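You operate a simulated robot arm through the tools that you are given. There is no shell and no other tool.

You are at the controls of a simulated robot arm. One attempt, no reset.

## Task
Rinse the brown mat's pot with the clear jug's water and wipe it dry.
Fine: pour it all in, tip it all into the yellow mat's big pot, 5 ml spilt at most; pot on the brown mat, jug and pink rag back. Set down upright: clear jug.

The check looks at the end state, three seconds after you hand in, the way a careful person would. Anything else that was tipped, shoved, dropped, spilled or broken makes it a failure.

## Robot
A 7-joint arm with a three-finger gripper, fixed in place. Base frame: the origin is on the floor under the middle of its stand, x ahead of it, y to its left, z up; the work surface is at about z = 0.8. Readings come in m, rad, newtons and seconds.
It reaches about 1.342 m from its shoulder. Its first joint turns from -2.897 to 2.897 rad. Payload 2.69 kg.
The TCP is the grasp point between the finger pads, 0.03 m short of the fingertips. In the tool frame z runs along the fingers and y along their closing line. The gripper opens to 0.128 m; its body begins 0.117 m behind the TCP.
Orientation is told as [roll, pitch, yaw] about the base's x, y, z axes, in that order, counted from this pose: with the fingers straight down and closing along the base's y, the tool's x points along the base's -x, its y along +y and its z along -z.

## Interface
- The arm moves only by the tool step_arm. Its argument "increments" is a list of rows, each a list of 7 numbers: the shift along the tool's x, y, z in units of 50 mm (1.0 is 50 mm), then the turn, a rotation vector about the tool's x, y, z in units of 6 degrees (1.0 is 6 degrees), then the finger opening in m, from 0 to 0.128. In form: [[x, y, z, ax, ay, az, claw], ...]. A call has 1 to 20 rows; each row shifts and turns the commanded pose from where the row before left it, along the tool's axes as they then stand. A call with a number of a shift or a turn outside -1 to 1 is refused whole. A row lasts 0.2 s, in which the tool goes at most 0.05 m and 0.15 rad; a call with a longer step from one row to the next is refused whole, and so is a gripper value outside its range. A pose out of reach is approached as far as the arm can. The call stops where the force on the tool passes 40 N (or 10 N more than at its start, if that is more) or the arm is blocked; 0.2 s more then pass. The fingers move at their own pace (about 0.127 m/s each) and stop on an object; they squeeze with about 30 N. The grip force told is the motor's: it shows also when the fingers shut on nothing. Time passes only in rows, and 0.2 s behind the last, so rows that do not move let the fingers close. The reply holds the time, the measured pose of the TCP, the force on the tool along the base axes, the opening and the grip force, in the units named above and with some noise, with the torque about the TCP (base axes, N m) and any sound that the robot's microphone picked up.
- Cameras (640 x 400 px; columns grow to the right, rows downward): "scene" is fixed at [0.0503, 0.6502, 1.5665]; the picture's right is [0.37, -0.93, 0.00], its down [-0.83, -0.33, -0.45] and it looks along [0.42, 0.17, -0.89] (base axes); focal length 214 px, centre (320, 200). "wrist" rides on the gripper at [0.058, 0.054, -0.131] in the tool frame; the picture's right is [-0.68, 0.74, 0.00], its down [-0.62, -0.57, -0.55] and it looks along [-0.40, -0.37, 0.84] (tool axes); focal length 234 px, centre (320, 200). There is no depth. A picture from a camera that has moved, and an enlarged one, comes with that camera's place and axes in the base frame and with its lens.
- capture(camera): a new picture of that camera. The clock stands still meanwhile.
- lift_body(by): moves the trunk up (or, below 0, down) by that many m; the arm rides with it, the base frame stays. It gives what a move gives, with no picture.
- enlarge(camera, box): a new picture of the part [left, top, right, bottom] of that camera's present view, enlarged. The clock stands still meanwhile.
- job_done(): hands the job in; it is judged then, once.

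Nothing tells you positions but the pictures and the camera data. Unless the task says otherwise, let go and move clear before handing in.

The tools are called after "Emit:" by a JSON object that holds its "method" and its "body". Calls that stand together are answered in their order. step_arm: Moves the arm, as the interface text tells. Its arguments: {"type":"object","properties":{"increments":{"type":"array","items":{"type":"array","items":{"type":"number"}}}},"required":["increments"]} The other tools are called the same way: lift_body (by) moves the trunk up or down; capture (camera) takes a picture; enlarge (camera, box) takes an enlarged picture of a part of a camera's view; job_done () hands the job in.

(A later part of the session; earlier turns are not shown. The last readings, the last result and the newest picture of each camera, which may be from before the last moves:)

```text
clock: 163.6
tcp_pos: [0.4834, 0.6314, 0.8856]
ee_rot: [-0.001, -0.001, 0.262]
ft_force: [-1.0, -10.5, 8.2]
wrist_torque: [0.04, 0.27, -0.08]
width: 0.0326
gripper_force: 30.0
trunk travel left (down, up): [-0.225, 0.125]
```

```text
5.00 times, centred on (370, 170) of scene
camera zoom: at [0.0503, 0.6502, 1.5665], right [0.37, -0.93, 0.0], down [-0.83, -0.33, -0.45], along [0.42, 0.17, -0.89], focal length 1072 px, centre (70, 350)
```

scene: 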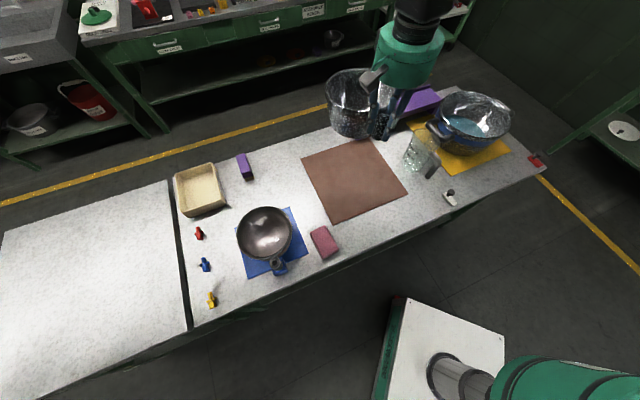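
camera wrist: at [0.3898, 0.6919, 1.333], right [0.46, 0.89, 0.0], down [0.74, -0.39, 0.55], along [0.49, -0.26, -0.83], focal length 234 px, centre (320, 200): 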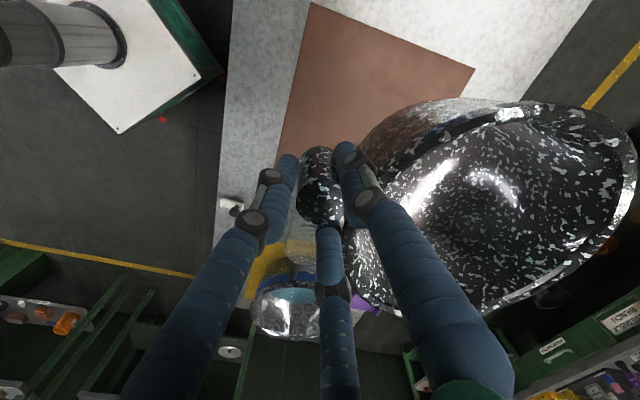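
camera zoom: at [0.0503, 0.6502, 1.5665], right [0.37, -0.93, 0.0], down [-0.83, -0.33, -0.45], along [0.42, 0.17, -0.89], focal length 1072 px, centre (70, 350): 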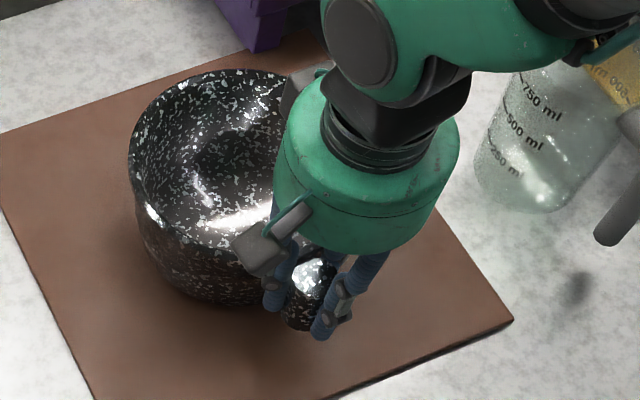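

The pot is resting on the mat. Opening the fingers a little, backing outward, then rising.

Emit:
{"method": "step_arm", "body": {"increments": [[0, 0, 0, 0, 0, 0, 0.036], [0, 0, 0, 0, 0, 0, 0.04], [0, 0, 0, 0, 0, 0, 0.044], [0, 0, 0, 0, 0, 0, 0.044]]}}

Emit:
{"method": "step_arm", "body": {"increments": [[0.04, -0.0231, 0, 0, 0, 0, 0.046], [0.05, -0.0289, 0, 0, 0, 0, 0.05], [0.06, -0.0346, 0, 0, 0, 0, 0.055], [0.06, -0.0346, 0, 0, 0, 0, 0.06], [0, 0, 0, 0, 0, 0, 0.06]]}}

Emit:
{"method": "enlarge", "body": {"camera": "wrist", "box": [240, 100, 440, 250]}}

```text
clock: 164.6
tcp_pos: [0.4851, 0.629, 0.884]
ee_rot: [-0.002, -0.002, 0.261]
ft_force: [-4.4, -3.4, 0.5]
wrist_torque: [0.1, -0.04, 0.14]
width: 0.043
gripper_force: 0.0
trunk travel left (down, up): [-0.225, 0.125]
```

```text
clock: 165.8
tcp_pos: [0.4756, 0.6224, 0.884]
ee_rot: [-0.002, 0.0, 0.262]
ft_force: [-0.4, -0.1, -0.9]
wrist_torque: [-0.01, -0.03, -0.03]
width: 0.0599
gripper_force: 0.1
trunk travel left (down, up): [-0.225, 0.125]
```

```text
2.67 times, centred on (340, 175) of wrist
camera zoom: at [0.4058, 0.6586, 1.0153], right [0.46, 0.89, 0.0], down [0.74, -0.39, 0.55], along [0.49, -0.25, -0.83], focal length 624 px, centre (267, 267)
```

zoom: 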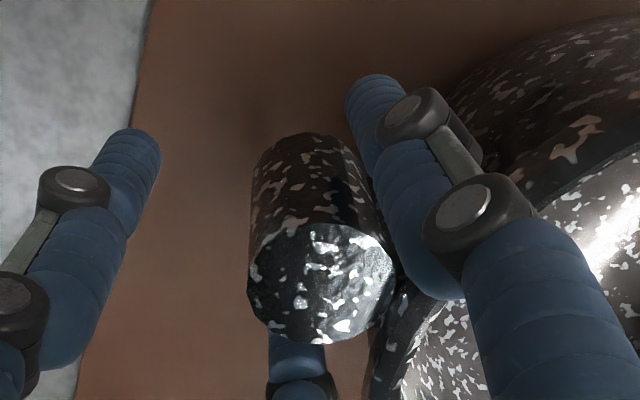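

Emit:
{"method": "step_arm", "body": {"increments": [[0, 0, -0.3, 0, 0, 0, 0.06], [0, 0, -0.5, 0, 0, 0, 0.06], [0, 0, -0.7, 0, 0, 0, 0.06], [0, 0, -0.8, 0, 0, 0, 0.06], [0, 0, -0.8, 0, 0, 0, 0.06], [0, 0, -0.8, 0, 0, 0, 0.06], [0, 0, -0.6, 0, 0, 0, 0.06], [0.5, -0.4, 0, 0, 0, 0, 0.06], [0.5, -0.4, 0, 0, 0, 0, 0.06], [0.5, -0.4, 0, 0, 0, 0, 0.06]]}}

Emit:
{"method": "capture", "body": {"camera": "scene"}}

Emit:
{"method": "enlarge", "body": {"camera": "scene", "box": [300, 110, 440, 230]}}

Emit:
{"method": "enlarge", "body": {"camera": "scene", "box": [400, 70, 560, 210]}}

```text
clock: 168.0
tcp_pos: [0.4199, 0.5438, 1.1096]
ee_rot: [-0.002, -0.002, 0.262]
ft_force: [0.9, 0.0, -0.2]
wrist_torque: [0.0, 0.01, -0.05]
width: 0.0602
gripper_force: 0.1
trunk travel left (down, up): [-0.225, 0.125]
```

```text
taken
```

scene: 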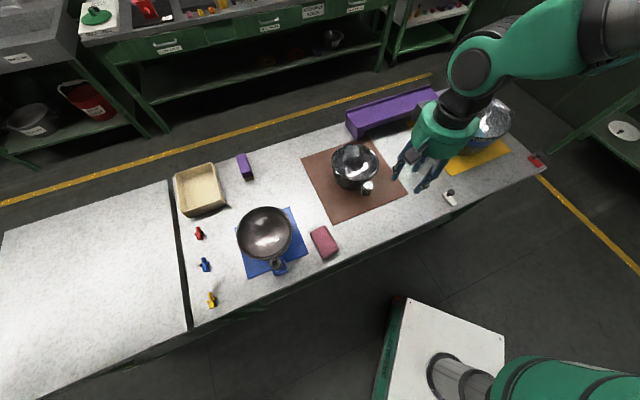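

```text
3.33 times, centred on (370, 170) of scene
camera zoom: at [0.0503, 0.6502, 1.5665], right [0.37, -0.93, 0.0], down [-0.83, -0.33, -0.45], along [0.42, 0.17, -0.89], focal length 715 px, centre (153, 300)
```

zoom: 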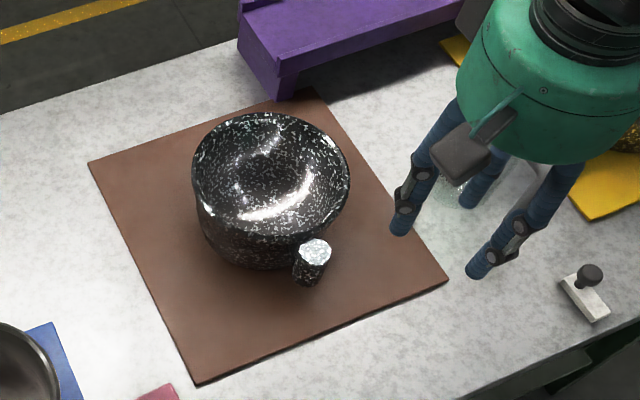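

```text
2.86 times, centred on (480, 140) of scene
camera zoom: at [0.0503, 0.6502, 1.5665], right [0.37, -0.93, 0.0], down [-0.83, -0.33, -0.45], along [0.42, 0.17, -0.89], focal length 613 px, centre (-137, 371)
```

zoom: 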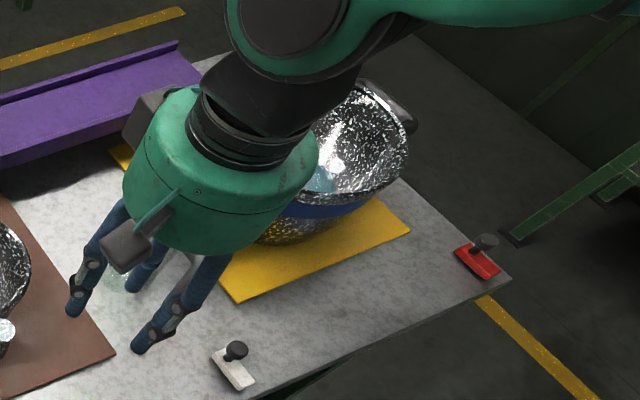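

The pot is upright in its place on the mat and the jug is fine. Next is the pink rag: I'll move above it with yaw 45° and look closely.

Emit:
{"method": "step_arm", "body": {"increments": [[0.32, 0.567, 0, 0, 0, 0, 0.09], [0.32, 0.567, 0, 0, 0, 0, 0.09], [0.32, 0.567, 0, 0, 0, 0, 0.09], [0.32, 0.567, 0, 0, 0, 0, 0.09], [0.32, 0.567, 0, 0, 0, 0, 0.09], [0.32, 0.567, 0, 0, 0, 0, 0.09], [0.32, 0.567, 0, 0, 0, 0, 0.09], [0, 0, 0, 0, 0, -1, 0.09], [0, 0, 0, 0, 0, -1, 0.09], [0, 0, 0, 0, 0, -1, 0.09], [0, 0, 0, 0, 0, -1, 0.09], [0, 0, 0, 0, 0, -1, 0.09]]}}

Emit:
{"method": "capture", "body": {"camera": "wrist"}}

Emit:
{"method": "enlarge", "body": {"camera": "wrist", "box": [200, 40, 440, 220]}}

Emit:
{"method": "enlarge", "body": {"camera": "scene", "box": [290, 200, 360, 270]}}

```text
clock: 170.6
tcp_pos: [0.2593, 0.707, 1.1087]
ee_rot: [-0.001, 0.0, 0.789]
ft_force: [-0.3, 0.3, 0.2]
wrist_torque: [-0.03, -0.01, -0.01]
width: 0.0902
gripper_force: 0.1
trunk travel left (down, up): [-0.225, 0.125]
```

```text
taken
camera wrist: at [0.18, 0.7035, 1.2396], right [-0.04, 1.0, 0.0], down [0.83, 0.04, 0.55], along [0.55, 0.02, -0.83], focal length 234 px, centre (320, 200)
```

wrist: 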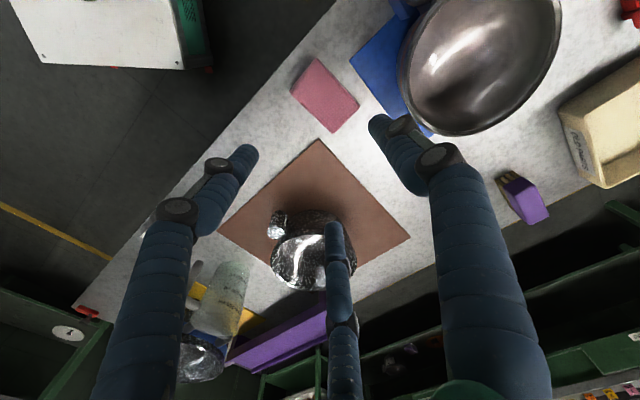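

```text
2.22 times, centred on (320, 130) of wrist
camera zoom: at [0.18, 0.7035, 1.2396], right [-0.04, 1.0, 0.0], down [0.83, 0.04, 0.55], along [0.55, 0.02, -0.83], focal length 520 px, centre (320, 356)
```

zoom: 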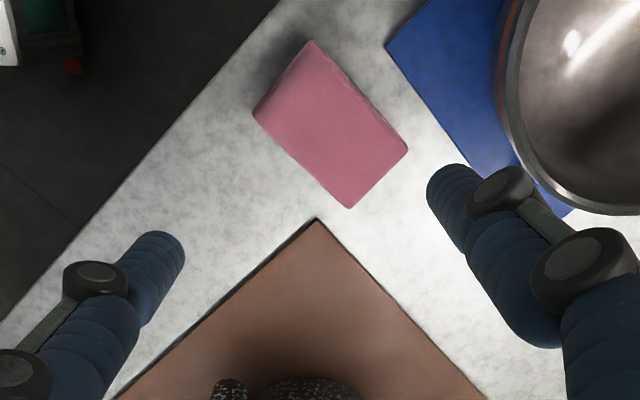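

```text
5.71 times, centred on (325, 235) of scene
camera zoom: at [0.0503, 0.6502, 1.5665], right [0.37, -0.93, 0.0], down [-0.83, -0.33, -0.45], along [0.42, 0.17, -0.89], focal length 1226 px, centre (291, 0)
```

zoom: 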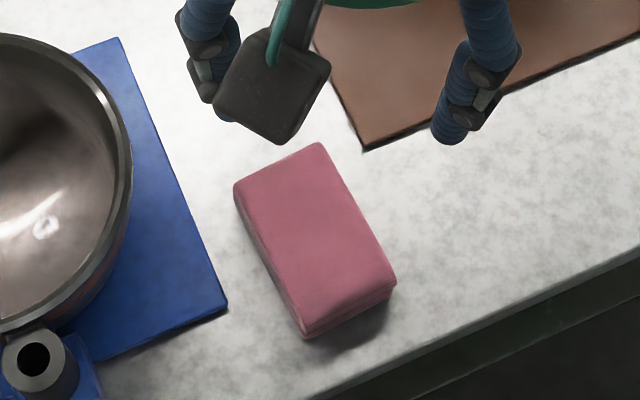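

Rag: centre (0.250, 0.715), about 97 × 60 mm, long side at 48.5°, top near z 0.837. Before gripping it, I'll check whether the pot shows any visible wetness that I could track while wiping.

Emit:
{"method": "enlarge", "body": {"camera": "scene", "box": [325, 135, 385, 195]}}

Emit:
{"method": "enlarge", "body": {"camera": "wrist", "box": [250, 200, 370, 300]}}

```text
6.67 times, centred on (355, 165) of scene
camera zoom: at [0.0503, 0.6502, 1.5665], right [0.37, -0.93, 0.0], down [-0.83, -0.33, -0.45], along [0.42, 0.17, -0.89], focal length 1430 px, centre (87, 433)
```

zoom: 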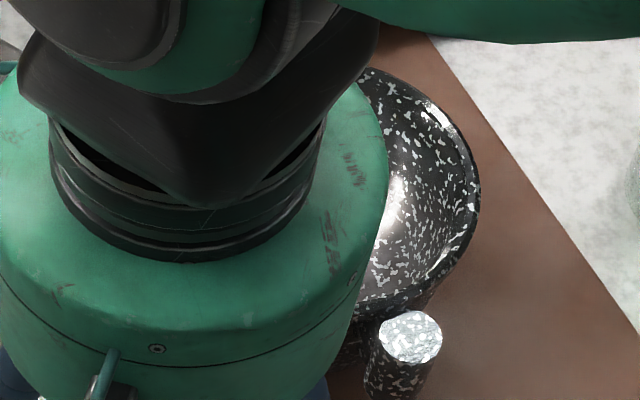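

```text
4.00 times, centred on (310, 250) of wrist
camera zoom: at [0.18, 0.7035, 1.2396], right [-0.04, 1.0, 0.0], down [0.83, 0.04, 0.55], along [0.55, 0.02, -0.83], focal length 937 px, centre (360, 0)
```

zoom: 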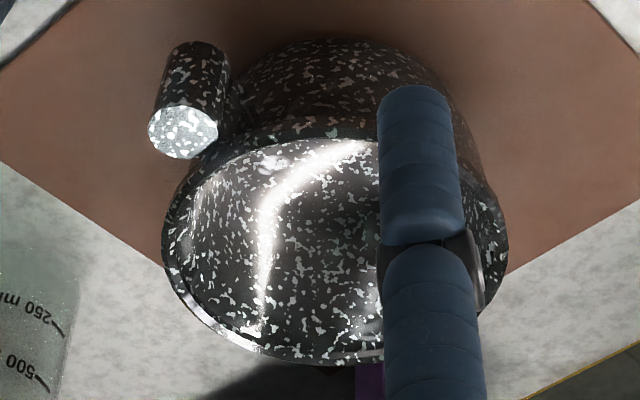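

There's no clear wet/dry cue, so I'll simply wipe thoroughly. I'll align yaw to the rag, open fully and descend in two stages.

Emit:
{"method": "step_arm", "body": {"increments": [[0, -0.07, 0, 0, 0, -0.55, 0.128], [0, 0, 0.52, 0, 0, 0, 0.128], [0, 0, 0.52, 0, 0, 0, 0.128], [0, 0, 0.52, 0, 0, 0, 0.128], [0, 0, 0.52, 0, 0, 0, 0.128], [0, 0, 0.52, 0, 0, 0, 0.128], [0, 0, 0.52, 0, 0, 0, 0.128], [0, 0, 0.52, 0, 0, 0, 0.128], [0, 0, 0.4, 0, 0, 0, 0.128], [0, 0, 0, 0, 0, 0, 0.128]]}}

Emit:
{"method": "capture", "body": {"camera": "wrist"}}

Emit:
{"method": "enlarge", "body": {"camera": "scene", "box": [280, 190, 370, 270]}}

```text
clock: 172.8
tcp_pos: [0.2626, 0.7056, 0.9073]
ee_rot: [-0.003, -0.002, 0.841]
ft_force: [-0.4, 0.0, -0.4]
wrist_torque: [0.02, 0.03, 0.0]
width: 0.1281
gripper_force: 0.1
trunk travel left (down, up): [-0.225, 0.125]
```

```text
taken
camera wrist: at [0.1846, 0.697, 1.0381], right [-0.1, 0.99, 0.0], down [0.83, 0.08, 0.55], along [0.55, 0.05, -0.84], focal length 234 px, centre (320, 200)
```

wrist: 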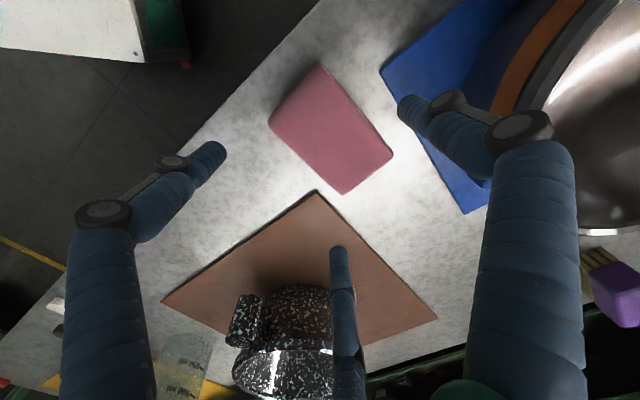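

```text
5.00 times, centred on (325, 230) of scene
camera zoom: at [0.0503, 0.6502, 1.5665], right [0.37, -0.93, 0.0], down [-0.83, -0.33, -0.45], along [0.42, 0.17, -0.89], focal length 1072 px, centre (295, 50)
```

zoom: 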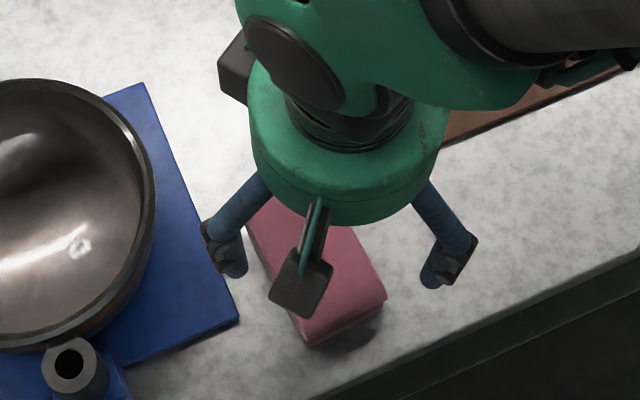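

Emit:
{"method": "step_arm", "body": {"increments": [[0, 0, 0.29, 0, 0, 0, 0.128], [0, 0, 0.29, 0, 0, 0, 0.128], [0, 0, 0.29, 0, 0, 0, 0.128], [0, 0, 0.27, 0, 0, 0, 0.128], [0, 0, 0, 0, 0, 0, 0.128]]}}

Emit:
{"method": "step_arm", "body": {"increments": [[0, 0, 0, 0, 0, 0, 0.11], [0, 0, 0, 0, 0, 0, 0.1], [0, 0, 0, 0, 0, 0, 0.09], [0, 0, 0, 0, 0, 0, 0.07], [0, 0, 0, 0, 0, 0, 0.05], [0, 0, 0, 0, 0, 0, 0.0], [0, 0, 0, 0, 0, 0, 0.0]]}}

Emit:
{"method": "capture", "body": {"camera": "wrist"}}

Emit:
{"method": "enlarge", "body": {"camera": "scene", "box": [280, 190, 370, 270]}}

```text
clock: 174.0
tcp_pos: [0.2627, 0.7056, 0.8492]
ee_rot: [-0.001, 0.001, 0.843]
ft_force: [0.0, -0.3, -0.4]
wrist_torque: [-0.02, 0.05, 0.04]
width: 0.1279
gripper_force: 0.0
trunk travel left (down, up): [-0.225, 0.125]
```

```text
clock: 175.6
tcp_pos: [0.2628, 0.7048, 0.8496]
ee_rot: [-0.001, -0.002, 0.843]
ft_force: [-1.0, -0.1, 5.9]
wrist_torque: [0.07, 0.22, 0.18]
width: 0.0889
gripper_force: 29.7
trunk travel left (down, up): [-0.225, 0.125]
```

```text
taken
camera wrist: at [0.1842, 0.6964, 0.9812], right [-0.1, 0.99, 0.0], down [0.83, 0.08, 0.55], along [0.55, 0.05, -0.83], focal length 234 px, centre (320, 200)
```

wrist: 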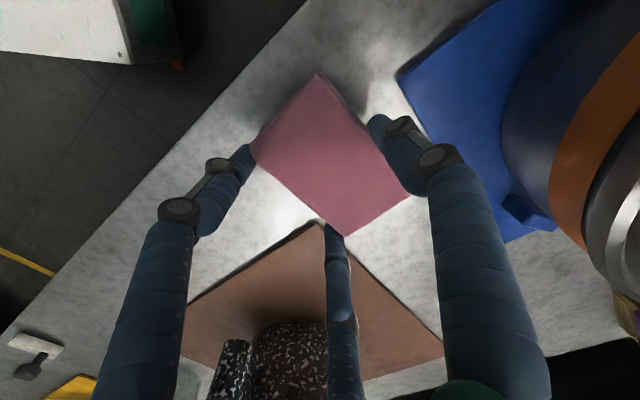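

```text
5.00 times, centred on (325, 230) of scene
camera zoom: at [0.0503, 0.6502, 1.5665], right [0.37, -0.93, 0.0], down [-0.83, -0.33, -0.45], along [0.42, 0.17, -0.89], focal length 1072 px, centre (295, 50)
```

zoom: 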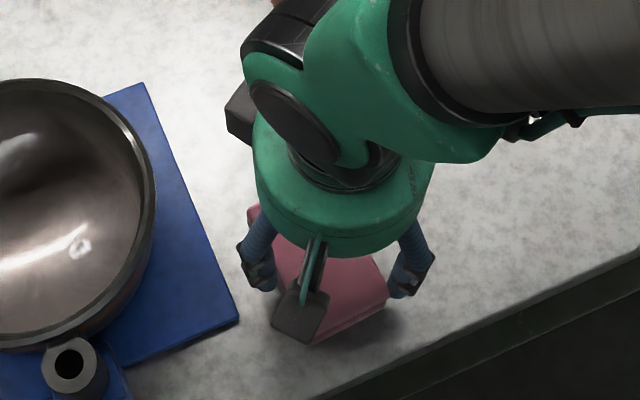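

Emit:
{"method": "enlarge", "body": {"camera": "wrist", "box": [230, 60, 430, 250]}}

```text
2.11 times, centred on (330, 155) of wrist
camera zoom: at [0.1842, 0.6964, 0.9812], right [-0.1, 0.99, 0.0], down [0.83, 0.08, 0.55], along [0.55, 0.05, -0.83], focal length 493 px, centre (299, 295)
```

zoom: 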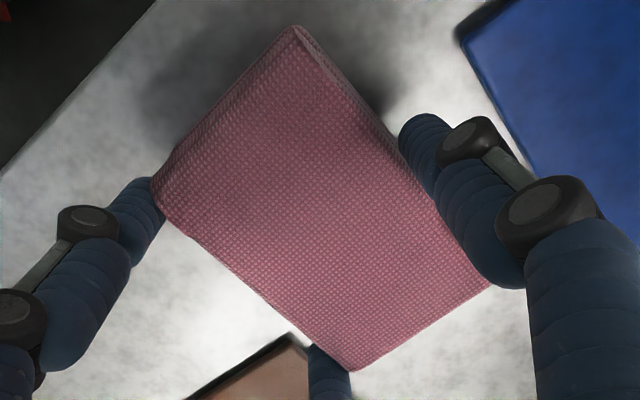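

A and C sit near the two corners of one long side, with B mid-way on the other, all in contact. I'll lift a little and check the hold.

Emit:
{"method": "step_arm", "body": {"increments": [[0, 0, -0.1, 0, 0, 0, 0], [0, 0, -0.2, 0, 0, 0, 0], [0, 0, -0.3, 0, 0, 0, 0], [0, 0, -0.4, 0, 0, 0, 0], [0, 0, 0, 0, 0, 0, 0]]}}

Emit:
{"method": "capture", "body": {"camera": "wrist"}}

Emit:
{"method": "enlarge", "body": {"camera": "scene", "box": [280, 180, 370, 260]}}

```text
clock: 176.8
tcp_pos: [0.2625, 0.7023, 0.9001]
ee_rot: [-0.002, -0.001, 0.842]
ft_force: [-0.9, 0.7, -0.5]
wrist_torque: [0.0, -0.02, -0.02]
width: 0.0887
gripper_force: 30.1
trunk travel left (down, up): [-0.225, 0.125]
```

```text
taken
camera wrist: at [0.1834, 0.6955, 1.0307], right [-0.1, 0.99, 0.0], down [0.83, 0.08, 0.55], along [0.55, 0.05, -0.83], focal length 234 px, centre (320, 200)
```

wrist: 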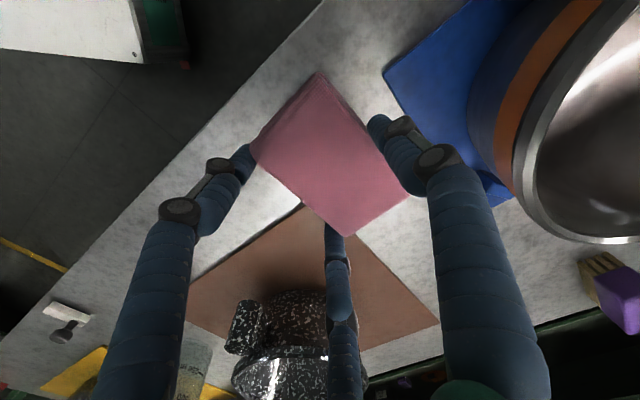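

```text
5.00 times, centred on (325, 220) of scene
camera zoom: at [0.0503, 0.6502, 1.5665], right [0.37, -0.93, 0.0], down [-0.83, -0.33, -0.45], along [0.42, 0.17, -0.89], focal length 1072 px, centre (295, 100)
```

zoom: 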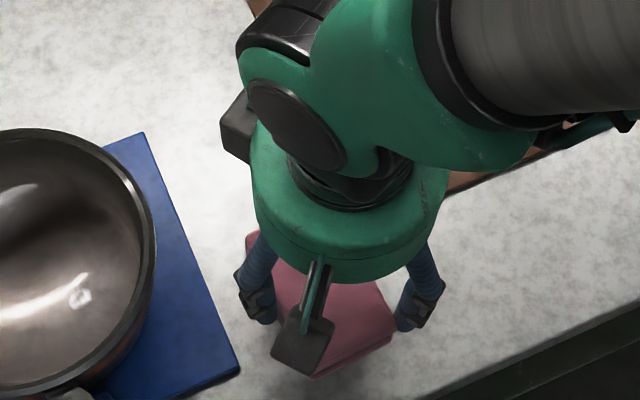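

The rag is held securely and weighs next to nothing. I'll carry it up and over to above the pot's centre.

Emit:
{"method": "step_arm", "body": {"increments": [[0, 0, -0.5, 0, 0, 0, 0], [0, 0, -0.7, 0, 0, 0, 0], [0, 0, -0.7, 0, 0, 0, 0], [0, 0, -0.7, 0, 0, 0, 0], [0, 0, -0.5, 0, 0, 0, 0], [-0.3, -0.335, 0, 0, 0, 0, 0], [-0.46, -0.515, 0, 0, 0, 0, 0], [-0.46, -0.515, 0, 0, 0, 0, 0], [-0.46, -0.515, 0, 0, 0, 0, 0], [-0.46, -0.515, 0, 0, 0, 0, 0], [-0.46, -0.515, 0, 0, 0, 0, 0], [-0.46, -0.515, 0, 0, 0, 0, 0], [-0.46, -0.515, 0, 0, 0, 0, 0], [-0.46, -0.515, 0, 0, 0, 0, 0], [-0.16, -0.18, 0, 0, 0, 0, 0], [0, 0, 0, 0, 0, 0, 0]]}}

Emit:
{"method": "capture", "body": {"camera": "wrist"}}

Emit:
{"method": "capture", "body": {"camera": "scene"}}

```text
clock: 180.2
tcp_pos: [0.5746, 0.7057, 1.0548]
ee_rot: [-0.003, 0.001, 0.843]
ft_force: [-0.4, -1.3, -1.3]
wrist_torque: [-0.03, 0.0, 0.01]
width: 0.0886
gripper_force: 30.2
trunk travel left (down, up): [-0.225, 0.125]
```

```text
taken
camera wrist: at [0.4955, 0.6966, 1.1863], right [-0.1, 0.99, 0.0], down [0.83, 0.08, 0.55], along [0.55, 0.05, -0.84], focal length 234 px, centre (320, 200)
```

wrist: 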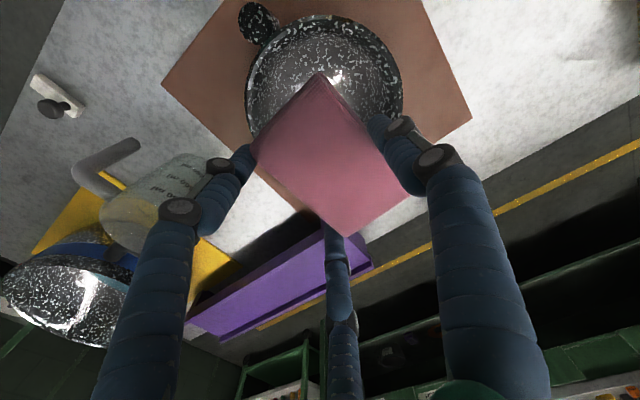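

```text
taken
```

scene: 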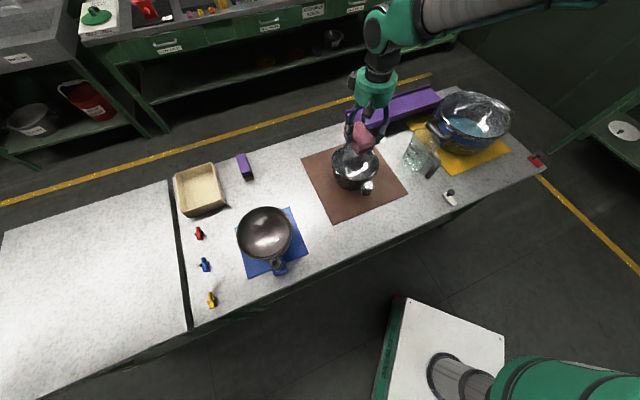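

The rag is centred over the pot. I'll lower it into the pot and feel for first contact.

Emit:
{"method": "step_arm", "body": {"increments": [[0, 0, 0.4, 0, 0, 0, 0], [0, 0, 0.5, 0, 0, 0, 0], [0, 0, 0.5, 0, 0, 0, 0], [0, 0, 0.45, 0, 0, 0, 0], [0, 0, 0.4, 0, 0, 0, 0], [0, 0, 0.25, 0, 0, 0, 0], [0, 0, 0, 0, 0, 0, 0]]}}

Emit:
{"method": "enlarge", "body": {"camera": "scene", "box": [310, 110, 420, 210]}}

Emit:
{"method": "capture", "body": {"camera": "wrist"}}

```text
clock: 181.8
tcp_pos: [0.5736, 0.7054, 0.931]
ee_rot: [-0.004, 0.001, 0.844]
ft_force: [0.8, -0.8, 0.1]
wrist_torque: [-0.08, -0.02, 0.02]
width: 0.0886
gripper_force: 29.6
trunk travel left (down, up): [-0.225, 0.125]
```

```text
4.00 times, centred on (365, 160) of scene
camera zoom: at [0.0503, 0.6502, 1.5665], right [0.37, -0.93, 0.0], down [-0.83, -0.33, -0.45], along [0.42, 0.17, -0.89], focal length 858 px, centre (140, 360)
```

zoom: 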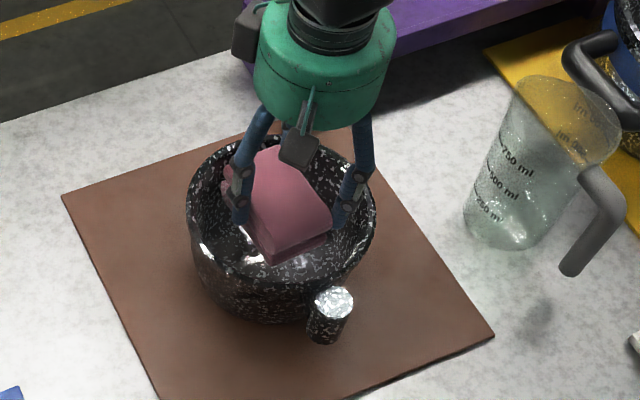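

```text
taken
camera wrist: at [0.4953, 0.6968, 1.0614], right [-0.1, 0.99, 0.0], down [0.83, 0.08, 0.55], along [0.55, 0.05, -0.84], focal length 234 px, centre (320, 200)
```

wrist: 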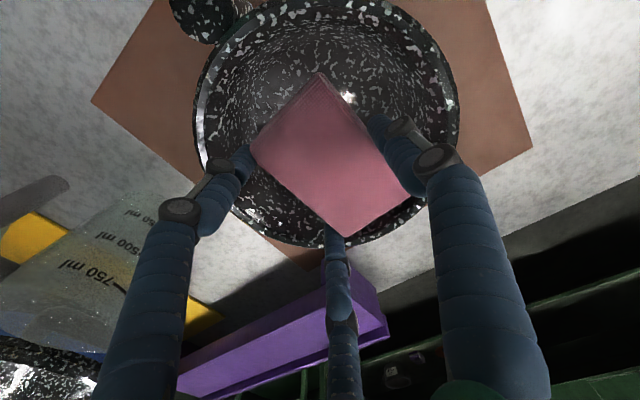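

Emit:
{"method": "step_arm", "body": {"increments": [[0, 0, 0.12, 0, 0, 0, 0], [0, 0, 0.12, 0, 0, 0, 0], [0, 0, 0.12, 0, 0, 0, 0], [0, 0, 0.12, 0, 0, 0, 0], [0, 0, 0, 0, 0, 0, 0]]}}

Emit:
{"method": "step_arm", "body": {"increments": [[0, 0, 0.1, 0, 0, 0, 0], [0, 0, 0.1, 0, 0, 0, 0], [0, 0, 0.1, 0, 0, 0, 0], [0, 0, 0, 0, 0, 0, 0]]}}

```text
clock: 183.0
tcp_pos: [0.5735, 0.7054, 0.9039]
ee_rot: [-0.002, 0.0, 0.843]
ft_force: [-0.5, 0.1, -0.5]
wrist_torque: [-0.02, 0.01, -0.03]
width: 0.0883
gripper_force: 29.9
trunk travel left (down, up): [-0.225, 0.125]
```

```text
clock: 184.0
tcp_pos: [0.5739, 0.7056, 0.891]
ee_rot: [-0.001, 0.0, 0.843]
ft_force: [-0.1, -0.9, -0.5]
wrist_torque: [-0.01, -0.01, 0.03]
width: 0.0886
gripper_force: 29.7
trunk travel left (down, up): [-0.225, 0.125]
```

Emit:
{"method": "step_arm", "body": {"increments": [[0, 0, 0.1, 0, 0, 0, 0], [0, 0, 0.1, 0, 0, 0, 0], [0, 0, 0, 0, 0, 0, 0]]}}

Emit:
{"method": "step_arm", "body": {"increments": [[0, 0, 0.08, 0, 0, 0, 0], [0, 0, 0.08, 0, 0, 0, 0], [0, 0, 0, 0, 0, 0, 0]]}}

```text
clock: 184.8
tcp_pos: [0.5733, 0.7041, 0.8809]
ee_rot: [-0.002, 0.0, 0.844]
ft_force: [0.0, 0.6, -0.6]
wrist_torque: [0.0, -0.02, -0.01]
width: 0.0884
gripper_force: 29.9
trunk travel left (down, up): [-0.225, 0.125]
```

```text
clock: 185.6
tcp_pos: [0.5725, 0.7058, 0.8728]
ee_rot: [-0.001, -0.001, 0.844]
ft_force: [-0.1, -0.3, 0.3]
wrist_torque: [-0.01, -0.01, 0.03]
width: 0.0885
gripper_force: 30.4
trunk travel left (down, up): [-0.225, 0.125]
```

Emit:
{"method": "step_arm", "body": {"increments": [[0, 0, 0.06, 0, 0, 0, 0], [0, 0, 0.06, 0, 0, 0, 0], [0, 0, 0, 0, 0, 0, 0]]}}

Emit:
{"method": "step_arm", "body": {"increments": [[0, 0, 0.04, 0, 0, 0, 0], [0, 0, 0.04, 0, 0, 0, 0], [0, 0, 0, 0, 0, 0, 0]]}}

```text
clock: 186.4
tcp_pos: [0.5748, 0.705, 0.8674]
ee_rot: [-0.002, 0.001, 0.841]
ft_force: [-0.6, -0.6, 1.5]
wrist_torque: [0.08, -0.01, 0.0]
width: 0.0889
gripper_force: 30.1
trunk travel left (down, up): [-0.225, 0.125]
```

```text
clock: 187.2
tcp_pos: [0.5736, 0.7034, 0.8657]
ee_rot: [-0.002, -0.005, 0.843]
ft_force: [-10.5, -8.1, 33.4]
wrist_torque: [-0.07, 1.04, -0.06]
width: 0.0885
gripper_force: 29.5
trunk travel left (down, up): [-0.225, 0.125]
```

Contact: the floor is at about z 0.817. That last step pressed with 33 N, which is more than needed, so I'll ease off and see what force remains.

Emit:
{"method": "step_arm", "body": {"increments": [[0, 0, -0.02, 0, 0, 0, 0], [0, 0, 0, 0, 0, 0, 0]]}}

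Emit:
{"method": "enlarge", "body": {"camera": "scene", "box": [310, 110, 420, 210]}}

```text
clock: 187.8
tcp_pos: [0.5734, 0.7036, 0.866]
ee_rot: [-0.002, -0.006, 0.843]
ft_force: [-7.2, -1.4, 32.0]
wrist_torque: [0.45, 0.57, -0.09]
width: 0.0885
gripper_force: 30.0
trunk travel left (down, up): [-0.225, 0.125]
```

```text
4.00 times, centred on (365, 160) of scene
camera zoom: at [0.0503, 0.6502, 1.5665], right [0.37, -0.93, 0.0], down [-0.83, -0.33, -0.45], along [0.42, 0.17, -0.89], focal length 858 px, centre (140, 360)
```

zoom: 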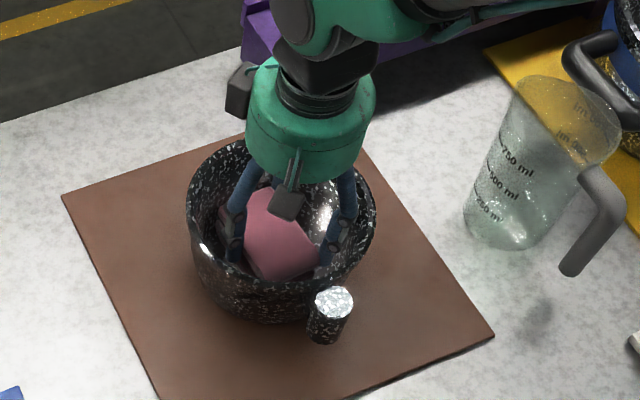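

Emit:
{"method": "step_arm", "body": {"increments": [[0, 0, -0.03, 0, 0, 0, 0], [0, 0, 0, 0, 0, 0, 0]]}}

```text
clock: 188.4
tcp_pos: [0.5736, 0.703, 0.8675]
ee_rot: [-0.002, -0.003, 0.843]
ft_force: [-0.9, 6.6, 19.2]
wrist_torque: [0.83, 0.07, -0.07]
width: 0.0886
gripper_force: 30.1
trunk travel left (down, up): [-0.225, 0.125]
```

Emit:
{"method": "step_arm", "body": {"increments": [[0, 0, -0.02, 0, 0, 0, 0], [0, 0, 0, 0, 0, 0, 0]]}}

```text
clock: 189.0
tcp_pos: [0.5744, 0.7044, 0.867]
ee_rot: [-0.002, 0.001, 0.844]
ft_force: [-1.4, 5.8, 13.5]
wrist_torque: [0.81, -0.08, 0.11]
width: 0.0885
gripper_force: 29.7
trunk travel left (down, up): [-0.225, 0.125]
```

Now wiping: I'll ease the pressure a touch and rotate the rag 90° on the floor about its own centre.

Emit:
{"method": "step_arm", "body": {"increments": [[0, 0, -0.012, 0, 0, 0, 0], [-0.028, 0, 0, 0, 0, -1, 0], [-0.028, 0, 0, 0, 0, -1, 0], [-0.028, 0, 0, 0, 0, -1, 0], [-0.028, 0, 0, 0, 0, -1, 0], [-0.028, 0, 0, 0, 0, -1, 0], [-0.028, 0, 0, 0, 0, -1, 0], [-0.028, 0, 0, 0, 0, -1, 0], [-0.028, 0, 0, 0, 0, -1, 0]]}}

Emit:
{"method": "enlarge", "body": {"camera": "scene", "box": [310, 110, 420, 210]}}

Emit:
{"method": "capture", "body": {"camera": "wrist"}}

```text
clock: 191.0
tcp_pos: [0.5766, 0.7154, 0.8674]
ee_rot: [-0.002, 0.001, 1.682]
ft_force: [3.6, -3.3, 1.0]
wrist_torque: [0.06, -0.09, -0.16]
width: 0.0883
gripper_force: 30.1
trunk travel left (down, up): [-0.225, 0.125]
```

```text
4.00 times, centred on (365, 160) of scene
camera zoom: at [0.0503, 0.6502, 1.5665], right [0.37, -0.93, 0.0], down [-0.83, -0.33, -0.45], along [0.42, 0.17, -0.89], focal length 858 px, centre (140, 360)
```

zoom: 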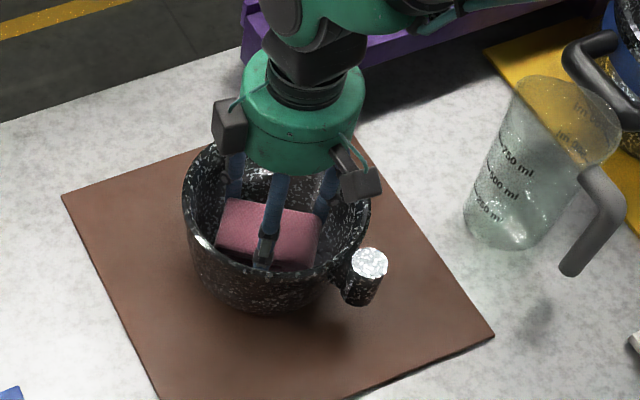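

```text
taken
camera wrist: at [0.531, 0.6502, 0.9987], right [-0.81, 0.59, 0.0], down [0.49, 0.68, 0.55], along [0.33, 0.44, -0.84], focal length 234 px, centre (320, 200)
```

wrist: 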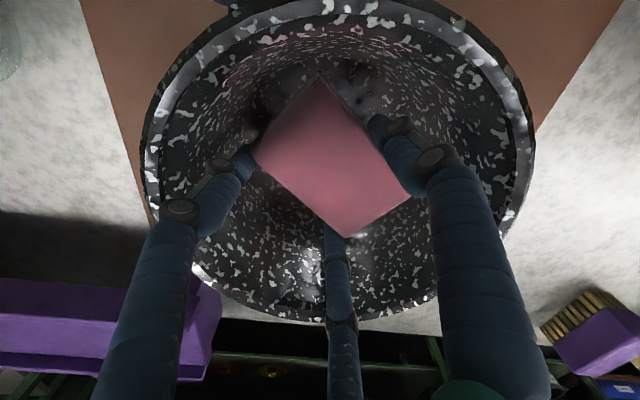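

The pot turned about 30° with the rag because I pressed too hard for a twisting motion. I'll turn back with similar pressure to return it, and use lighter, straighter strokes afterwards.

Emit:
{"method": "step_arm", "body": {"increments": [[0, 0, 0.016, 0, 0, 0, 0], [0.028, 0, 0, 0, 0, 1, 0], [0.028, 0, 0, 0, 0, 1, 0], [0.028, 0, 0, 0, 0, 1, 0], [0.028, 0, 0, 0, 0, 1, 0], [0, 0, 0, 0, 0, 0, 0]]}}

Emit:
{"method": "enlarge", "body": {"camera": "scene", "box": [310, 110, 420, 210]}}

```text
clock: 192.4
tcp_pos: [0.5775, 0.7091, 0.8667]
ee_rot: [-0.002, 0.0, 1.262]
ft_force: [4.7, 2.5, 4.6]
wrist_torque: [0.11, -0.1, -0.05]
width: 0.0884
gripper_force: 30.0
trunk travel left (down, up): [-0.225, 0.125]
```

```text
4.00 times, centred on (365, 160) of scene
camera zoom: at [0.0503, 0.6502, 1.5665], right [0.37, -0.93, 0.0], down [-0.83, -0.33, -0.45], along [0.42, 0.17, -0.89], focal length 858 px, centre (140, 360)
```

zoom: 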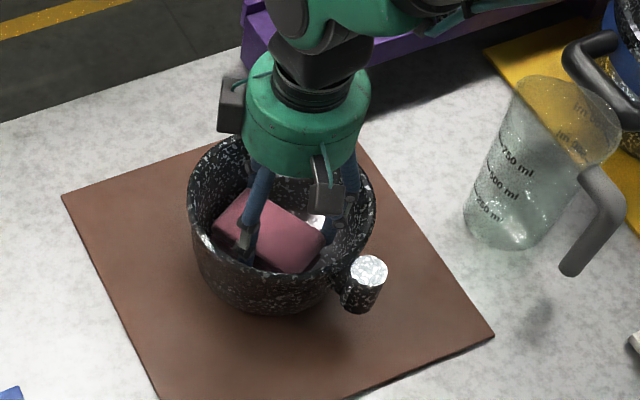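

At about 5 N the pot stays put while the rag slides, which is what I want for wiping. First I'll use a firmer press to turn the pot back the remaining 24°.

Emit:
{"method": "step_arm", "body": {"increments": [[0, 0, 0.02, 0, 0, 0, 0], [0.028, 0, 0, 0, 0, 1, 0], [0.028, 0, 0, 0, 0, 1, 0], [0, 0, 0, 0, 0, 0, 0]]}}

Emit:
{"method": "enlarge", "body": {"camera": "scene", "box": [310, 110, 420, 210]}}

```text
clock: 193.4
tcp_pos: [0.5756, 0.7073, 0.8658]
ee_rot: [-0.001, -0.002, 1.052]
ft_force: [8.5, 2.8, 13.6]
wrist_torque: [-0.23, 0.06, 0.03]
width: 0.0884
gripper_force: 30.1
trunk travel left (down, up): [-0.225, 0.125]
```

```text
4.00 times, centred on (365, 160) of scene
camera zoom: at [0.0503, 0.6502, 1.5665], right [0.37, -0.93, 0.0], down [-0.83, -0.33, -0.45], along [0.42, 0.17, -0.89], focal length 858 px, centre (140, 360)
```

zoom: 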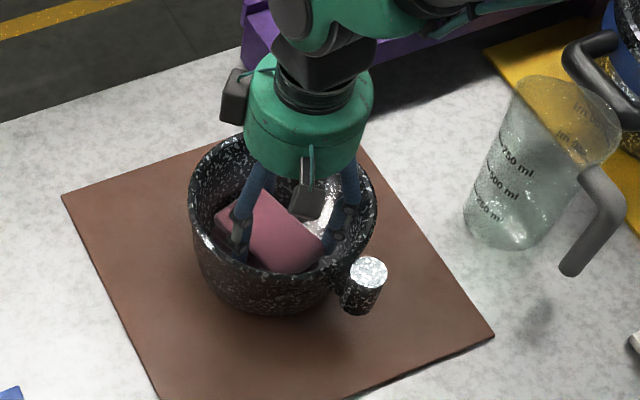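

Centre of the pot hasn't moved. I'll lighten the press and do small straight strokes, watching the side forces to find the walls.

Emit:
{"method": "step_arm", "body": {"increments": [[0, 0, -0.016, 0, 0, 0, 0], [0, 0, 0, 0, 0, 0, 0]]}}

Emit:
{"method": "step_arm", "body": {"increments": [[0.08, 0, 0, 0, 0, 0, 0], [0.08, 0, 0, 0, 0, 0, 0], [0, 0, 0, 0, 0, 0, 0]]}}

Emit:
{"method": "step_arm", "body": {"increments": [[-0.08, 0, 0, 0, 0, 0, 0], [-0.08, 0, 0, 0, 0, 0, 0], [-0.08, 0, 0, 0, 0, 0, 0], [-0.08, 0, 0, 0, 0, 0, 0], [0, 0, 0, 0, 0, 0, 0]]}}

```text
clock: 194.0
tcp_pos: [0.5759, 0.7072, 0.8662]
ee_rot: [-0.002, 0.0, 1.053]
ft_force: [12.7, 3.4, 9.4]
wrist_torque: [0.24, -0.24, -0.11]
width: 0.0886
gripper_force: 29.9
trunk travel left (down, up): [-0.225, 0.125]
```

```text
clock: 194.8
tcp_pos: [0.5706, 0.7023, 0.8676]
ee_rot: [-0.003, 0.0, 1.054]
ft_force: [-0.6, 9.6, 9.7]
wrist_torque: [0.19, 0.18, -0.19]
width: 0.0886
gripper_force: 30.2
trunk travel left (down, up): [-0.225, 0.125]
```

```text
clock: 196.0
tcp_pos: [0.5806, 0.7139, 0.8676]
ee_rot: [-0.002, -0.001, 1.052]
ft_force: [-2.5, -4.6, 1.9]
wrist_torque: [-0.26, 0.17, 0.23]
width: 0.0883
gripper_force: 30.0
trunk travel left (down, up): [-0.225, 0.125]
```

The rag nearly fills the floor. If I put the TCP itself at the pot's centre, the fingers are symmetric and the rag's two free corners reach furthest out. I'll re-centre that way and lower lightly.

Emit:
{"method": "step_arm", "body": {"increments": [[0, 0, -0.06, 0, 0, 0, 0], [0.077, 0.135, 0, 0, 0, 0, 0], [0.077, 0.135, 0, 0, 0, 0, 0], [0, 0, 0, 0, 0, 0, 0]]}}

Emit:
{"method": "step_arm", "body": {"increments": [[0, 0, 0.06, 0, 0, 0, 0], [0, 0, 0, 0, 0, 0, 0]]}}

Emit:
{"method": "enlarge", "body": {"camera": "scene", "box": [310, 110, 420, 210]}}

Emit:
{"method": "capture", "body": {"camera": "wrist"}}

```text
clock: 197.0
tcp_pos: [0.5645, 0.7149, 0.8702]
ee_rot: [-0.002, 0.0, 1.054]
ft_force: [3.0, 1.1, 0.8]
wrist_torque: [0.05, -0.08, -0.03]
width: 0.0884
gripper_force: 29.5
trunk travel left (down, up): [-0.225, 0.125]
```

```text
clock: 197.6
tcp_pos: [0.5651, 0.7137, 0.8674]
ee_rot: [-0.002, -0.003, 1.052]
ft_force: [6.1, 4.5, 3.1]
wrist_torque: [0.12, -0.08, -0.14]
width: 0.0884
gripper_force: 29.7
trunk travel left (down, up): [-0.225, 0.125]
```

```text
4.00 times, centred on (365, 160) of scene
camera zoom: at [0.0503, 0.6502, 1.5665], right [0.37, -0.93, 0.0], down [-0.83, -0.33, -0.45], along [0.42, 0.17, -0.89], focal length 858 px, centre (140, 360)
```

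zoom: 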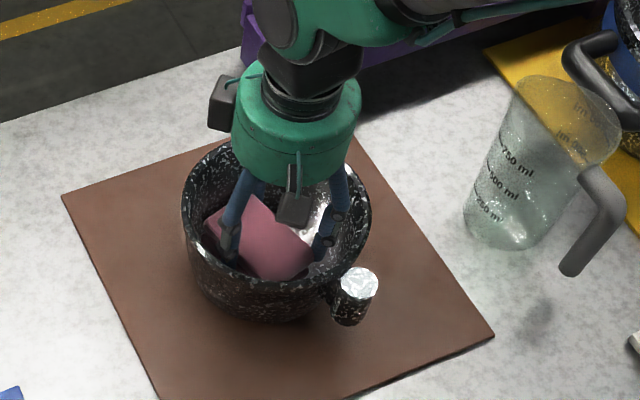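

```text
taken
camera wrist: at [0.4896, 0.6897, 0.9986], right [-0.3, 0.95, 0.0], down [0.79, 0.26, 0.55], along [0.52, 0.17, -0.83], focal length 234 px, centre (320, 200)
```

wrist: 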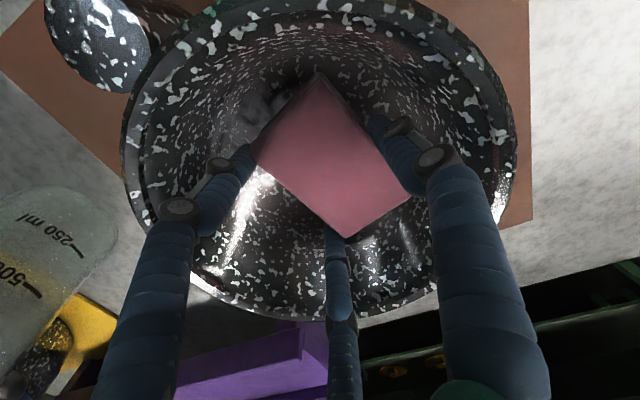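

Emit:
{"method": "enlarge", "body": {"camera": "wrist", "box": [120, 0, 520, 320]}}

```text
1.25 times, centred on (320, 160) of wrist
camera zoom: at [0.4896, 0.6897, 0.9986], right [-0.3, 0.95, 0.0], down [0.79, 0.26, 0.55], along [0.52, 0.17, -0.83], focal length 293 px, centre (320, 250)
```

zoom: 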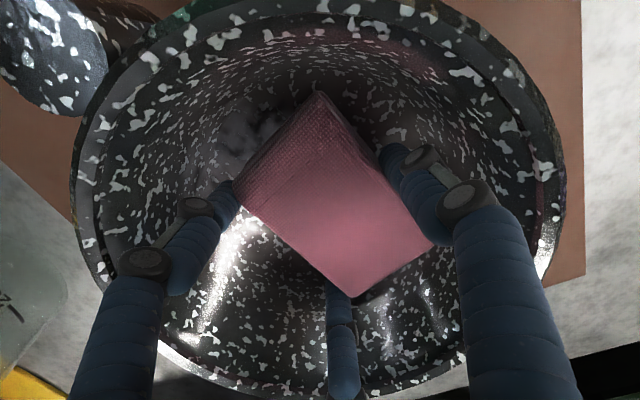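

Emit:
{"method": "enlarge", "body": {"camera": "wrist", "box": [210, 60, 330, 150]}}

Emit:
{"method": "enlarge", "body": {"camera": "wrist", "box": [330, 50, 450, 140]}}

```text
4.44 times, centred on (270, 105) of wrist
camera zoom: at [0.4896, 0.6897, 0.9986], right [-0.3, 0.95, 0.0], down [0.79, 0.26, 0.55], along [0.52, 0.17, -0.83], focal length 1041 px, centre (542, 622)
```

zoom: 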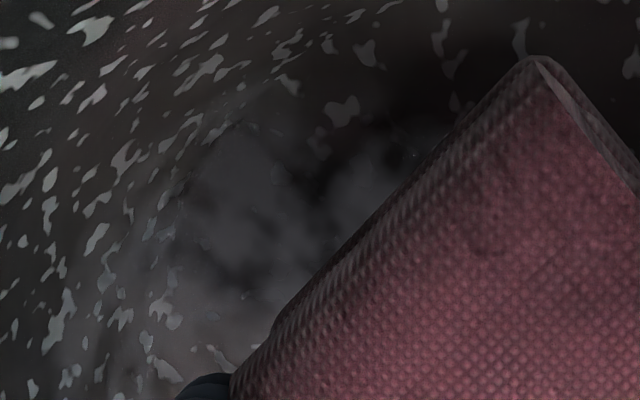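

```text
4.44 times, centred on (390, 95) of wrist
camera zoom: at [0.4896, 0.6897, 0.9986], right [-0.3, 0.95, 0.0], down [0.79, 0.26, 0.55], along [0.52, 0.17, -0.83], focal length 1041 px, centre (9, 667)
```

zoom: 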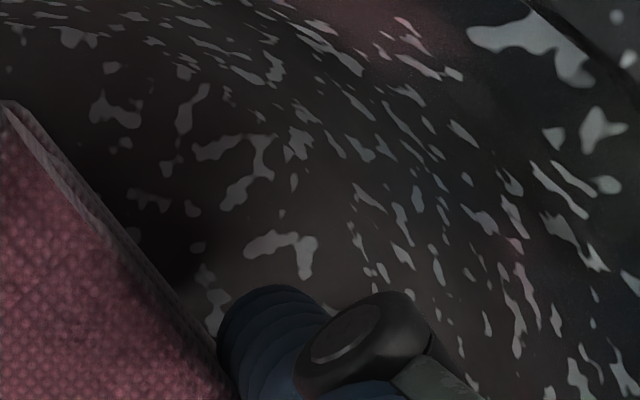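

There's a cloudy film patch on the pot floor beside the rag, which may be the visible residue. I'll lift the rag out and look straight into the pot.

Emit:
{"method": "step_arm", "body": {"increments": [[0, 0, -0.3, 0, 0, 0, 0], [0, 0, -0.6, 0, 0, 0, 0], [0, 0, -0.8, 0, 0, 0, 0], [0, 0, -0.8, 0, 0, 0, 0], [0, 0, -0.8, 0, 0, 0, 0], [0, 0, -0.4, 0, 0, 0, 0], [0.6, 0.4, 0, 0, 0, 0, 0], [0.6, 0.4, 0, 0, 0, 0, 0], [0.6, 0.4, 0, 0, 0, 0, 0], [0, 0, 0, 0, 0, 0, 0]]}}

Emit:
{"method": "capture", "body": {"camera": "wrist"}}

Emit:
{"method": "enlarge", "body": {"camera": "scene", "box": [310, 110, 420, 210]}}

```text
clock: 199.8
tcp_pos: [0.4661, 0.6648, 1.0534]
ee_rot: [-0.005, 0.002, 1.053]
ft_force: [-0.5, 0.2, -0.8]
wrist_torque: [0.0, -0.04, -0.05]
width: 0.0885
gripper_force: 30.0
trunk travel left (down, up): [-0.225, 0.125]
```

```text
taken
camera wrist: at [0.3916, 0.6419, 1.1831], right [-0.3, 0.95, 0.0], down [0.79, 0.26, 0.55], along [0.52, 0.17, -0.83], focal length 234 px, centre (320, 200)
```

wrist: 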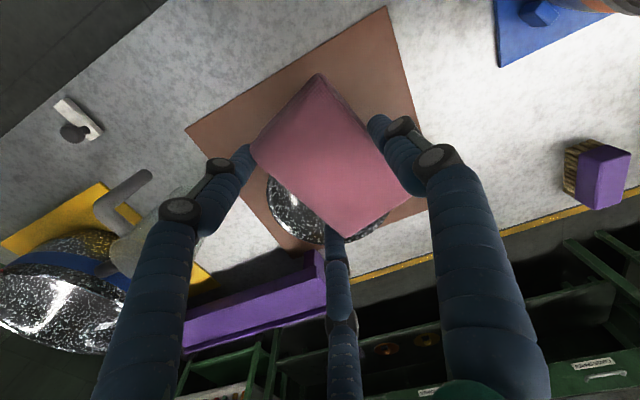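

```text
4.00 times, centred on (365, 160) of scene
camera zoom: at [0.0503, 0.6502, 1.5665], right [0.37, -0.93, 0.0], down [-0.83, -0.33, -0.45], along [0.42, 0.17, -0.89], focal length 858 px, centre (140, 360)
```

zoom: 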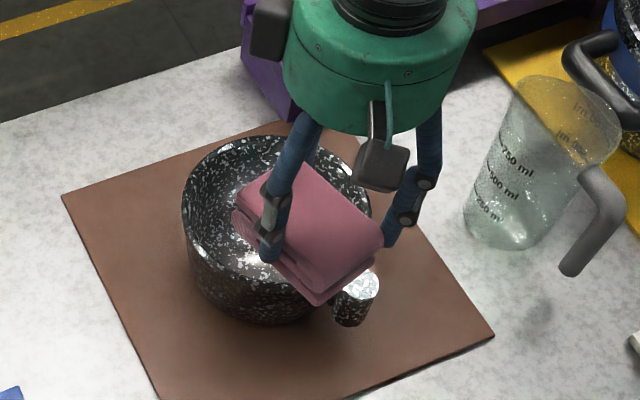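

Emit:
{"method": "step_arm", "body": {"increments": [[0.12, -0.7, -0.3, 0, 0, 0, 0], [0.12, -0.7, -0.3, 0, 0, 0, 0], [0.12, -0.7, -0.3, 0, 0, 0, 0], [0.12, -0.7, 0, 0, 0, 0, 0], [0.12, -0.7, 0, 0, 0, 0, 0], [0, -0.7, 0, 0, 0, 0, 0]]}}

Emit:
{"method": "enlarge", "body": {"camera": "scene", "box": [325, 135, 395, 205]}}

Emit:
{"method": "capture", "body": {"camera": "wrist"}}

```text
clock: 201.2
tcp_pos: [0.6364, 0.5357, 1.097]
ee_rot: [-0.002, 0.0, 1.051]
ft_force: [0.0, 0.7, -0.3]
wrist_torque: [0.02, -0.03, -0.01]
width: 0.0884
gripper_force: 30.0
trunk travel left (down, up): [-0.225, 0.125]
```

```text
5.71 times, centred on (360, 170) of scene
camera zoom: at [0.0503, 0.6502, 1.5665], right [0.37, -0.93, 0.0], down [-0.83, -0.33, -0.45], along [0.42, 0.17, -0.89], focal length 1226 px, centre (91, 371)
```

zoom: 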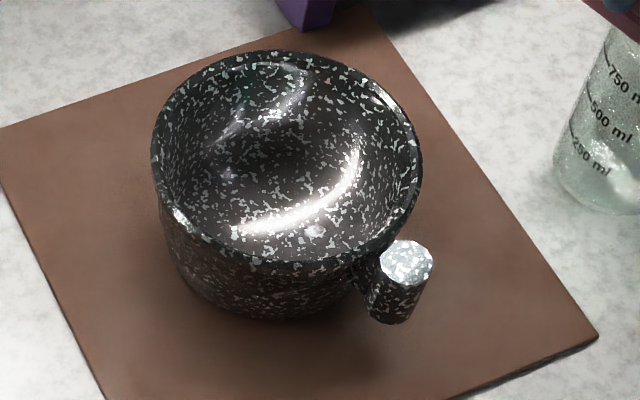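

```text
taken
camera wrist: at [0.5609, 0.5113, 1.2288], right [-0.31, 0.95, 0.0], down [0.8, 0.26, 0.55], along [0.52, 0.17, -0.84], focal length 234 px, centre (320, 200)
```

wrist: 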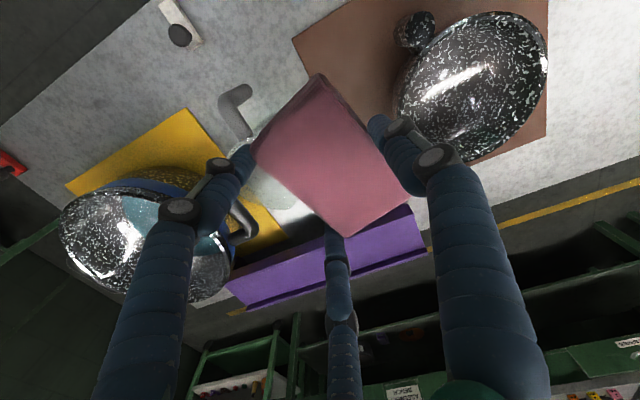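

Emit:
{"method": "enlarge", "body": {"camera": "wrist", "box": [385, 0, 565, 170]}}

Emit:
{"method": "enlarge", "body": {"camera": "scene", "box": [338, 142, 378, 178]}}

```text
2.35 times, centred on (475, 85) of wrist
camera zoom: at [0.5609, 0.5113, 1.2288], right [-0.31, 0.95, 0.0], down [0.8, 0.26, 0.55], along [0.52, 0.17, -0.84], focal length 551 px, centre (-45, 471)
```

zoom: 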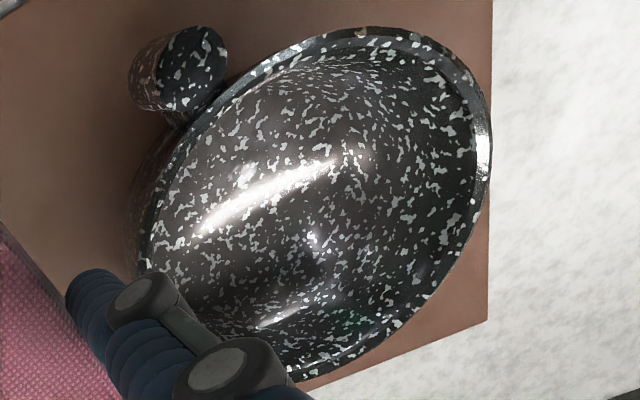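

```text
11.11 times, centred on (358, 160) of scene
camera zoom: at [0.0503, 0.6502, 1.5665], right [0.37, -0.93, 0.0], down [-0.83, -0.33, -0.45], along [0.42, 0.17, -0.89], focal length 2383 px, centre (-102, 644)
```

zoom: 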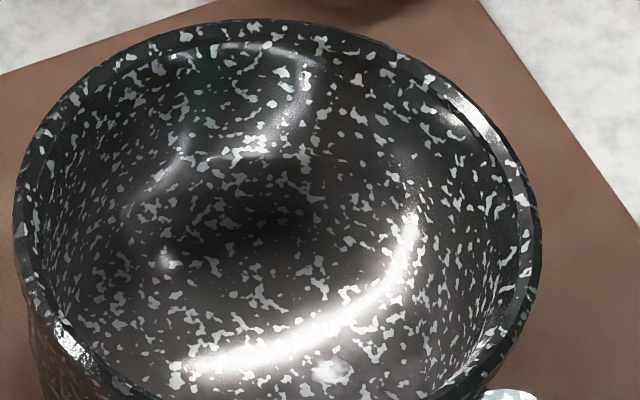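

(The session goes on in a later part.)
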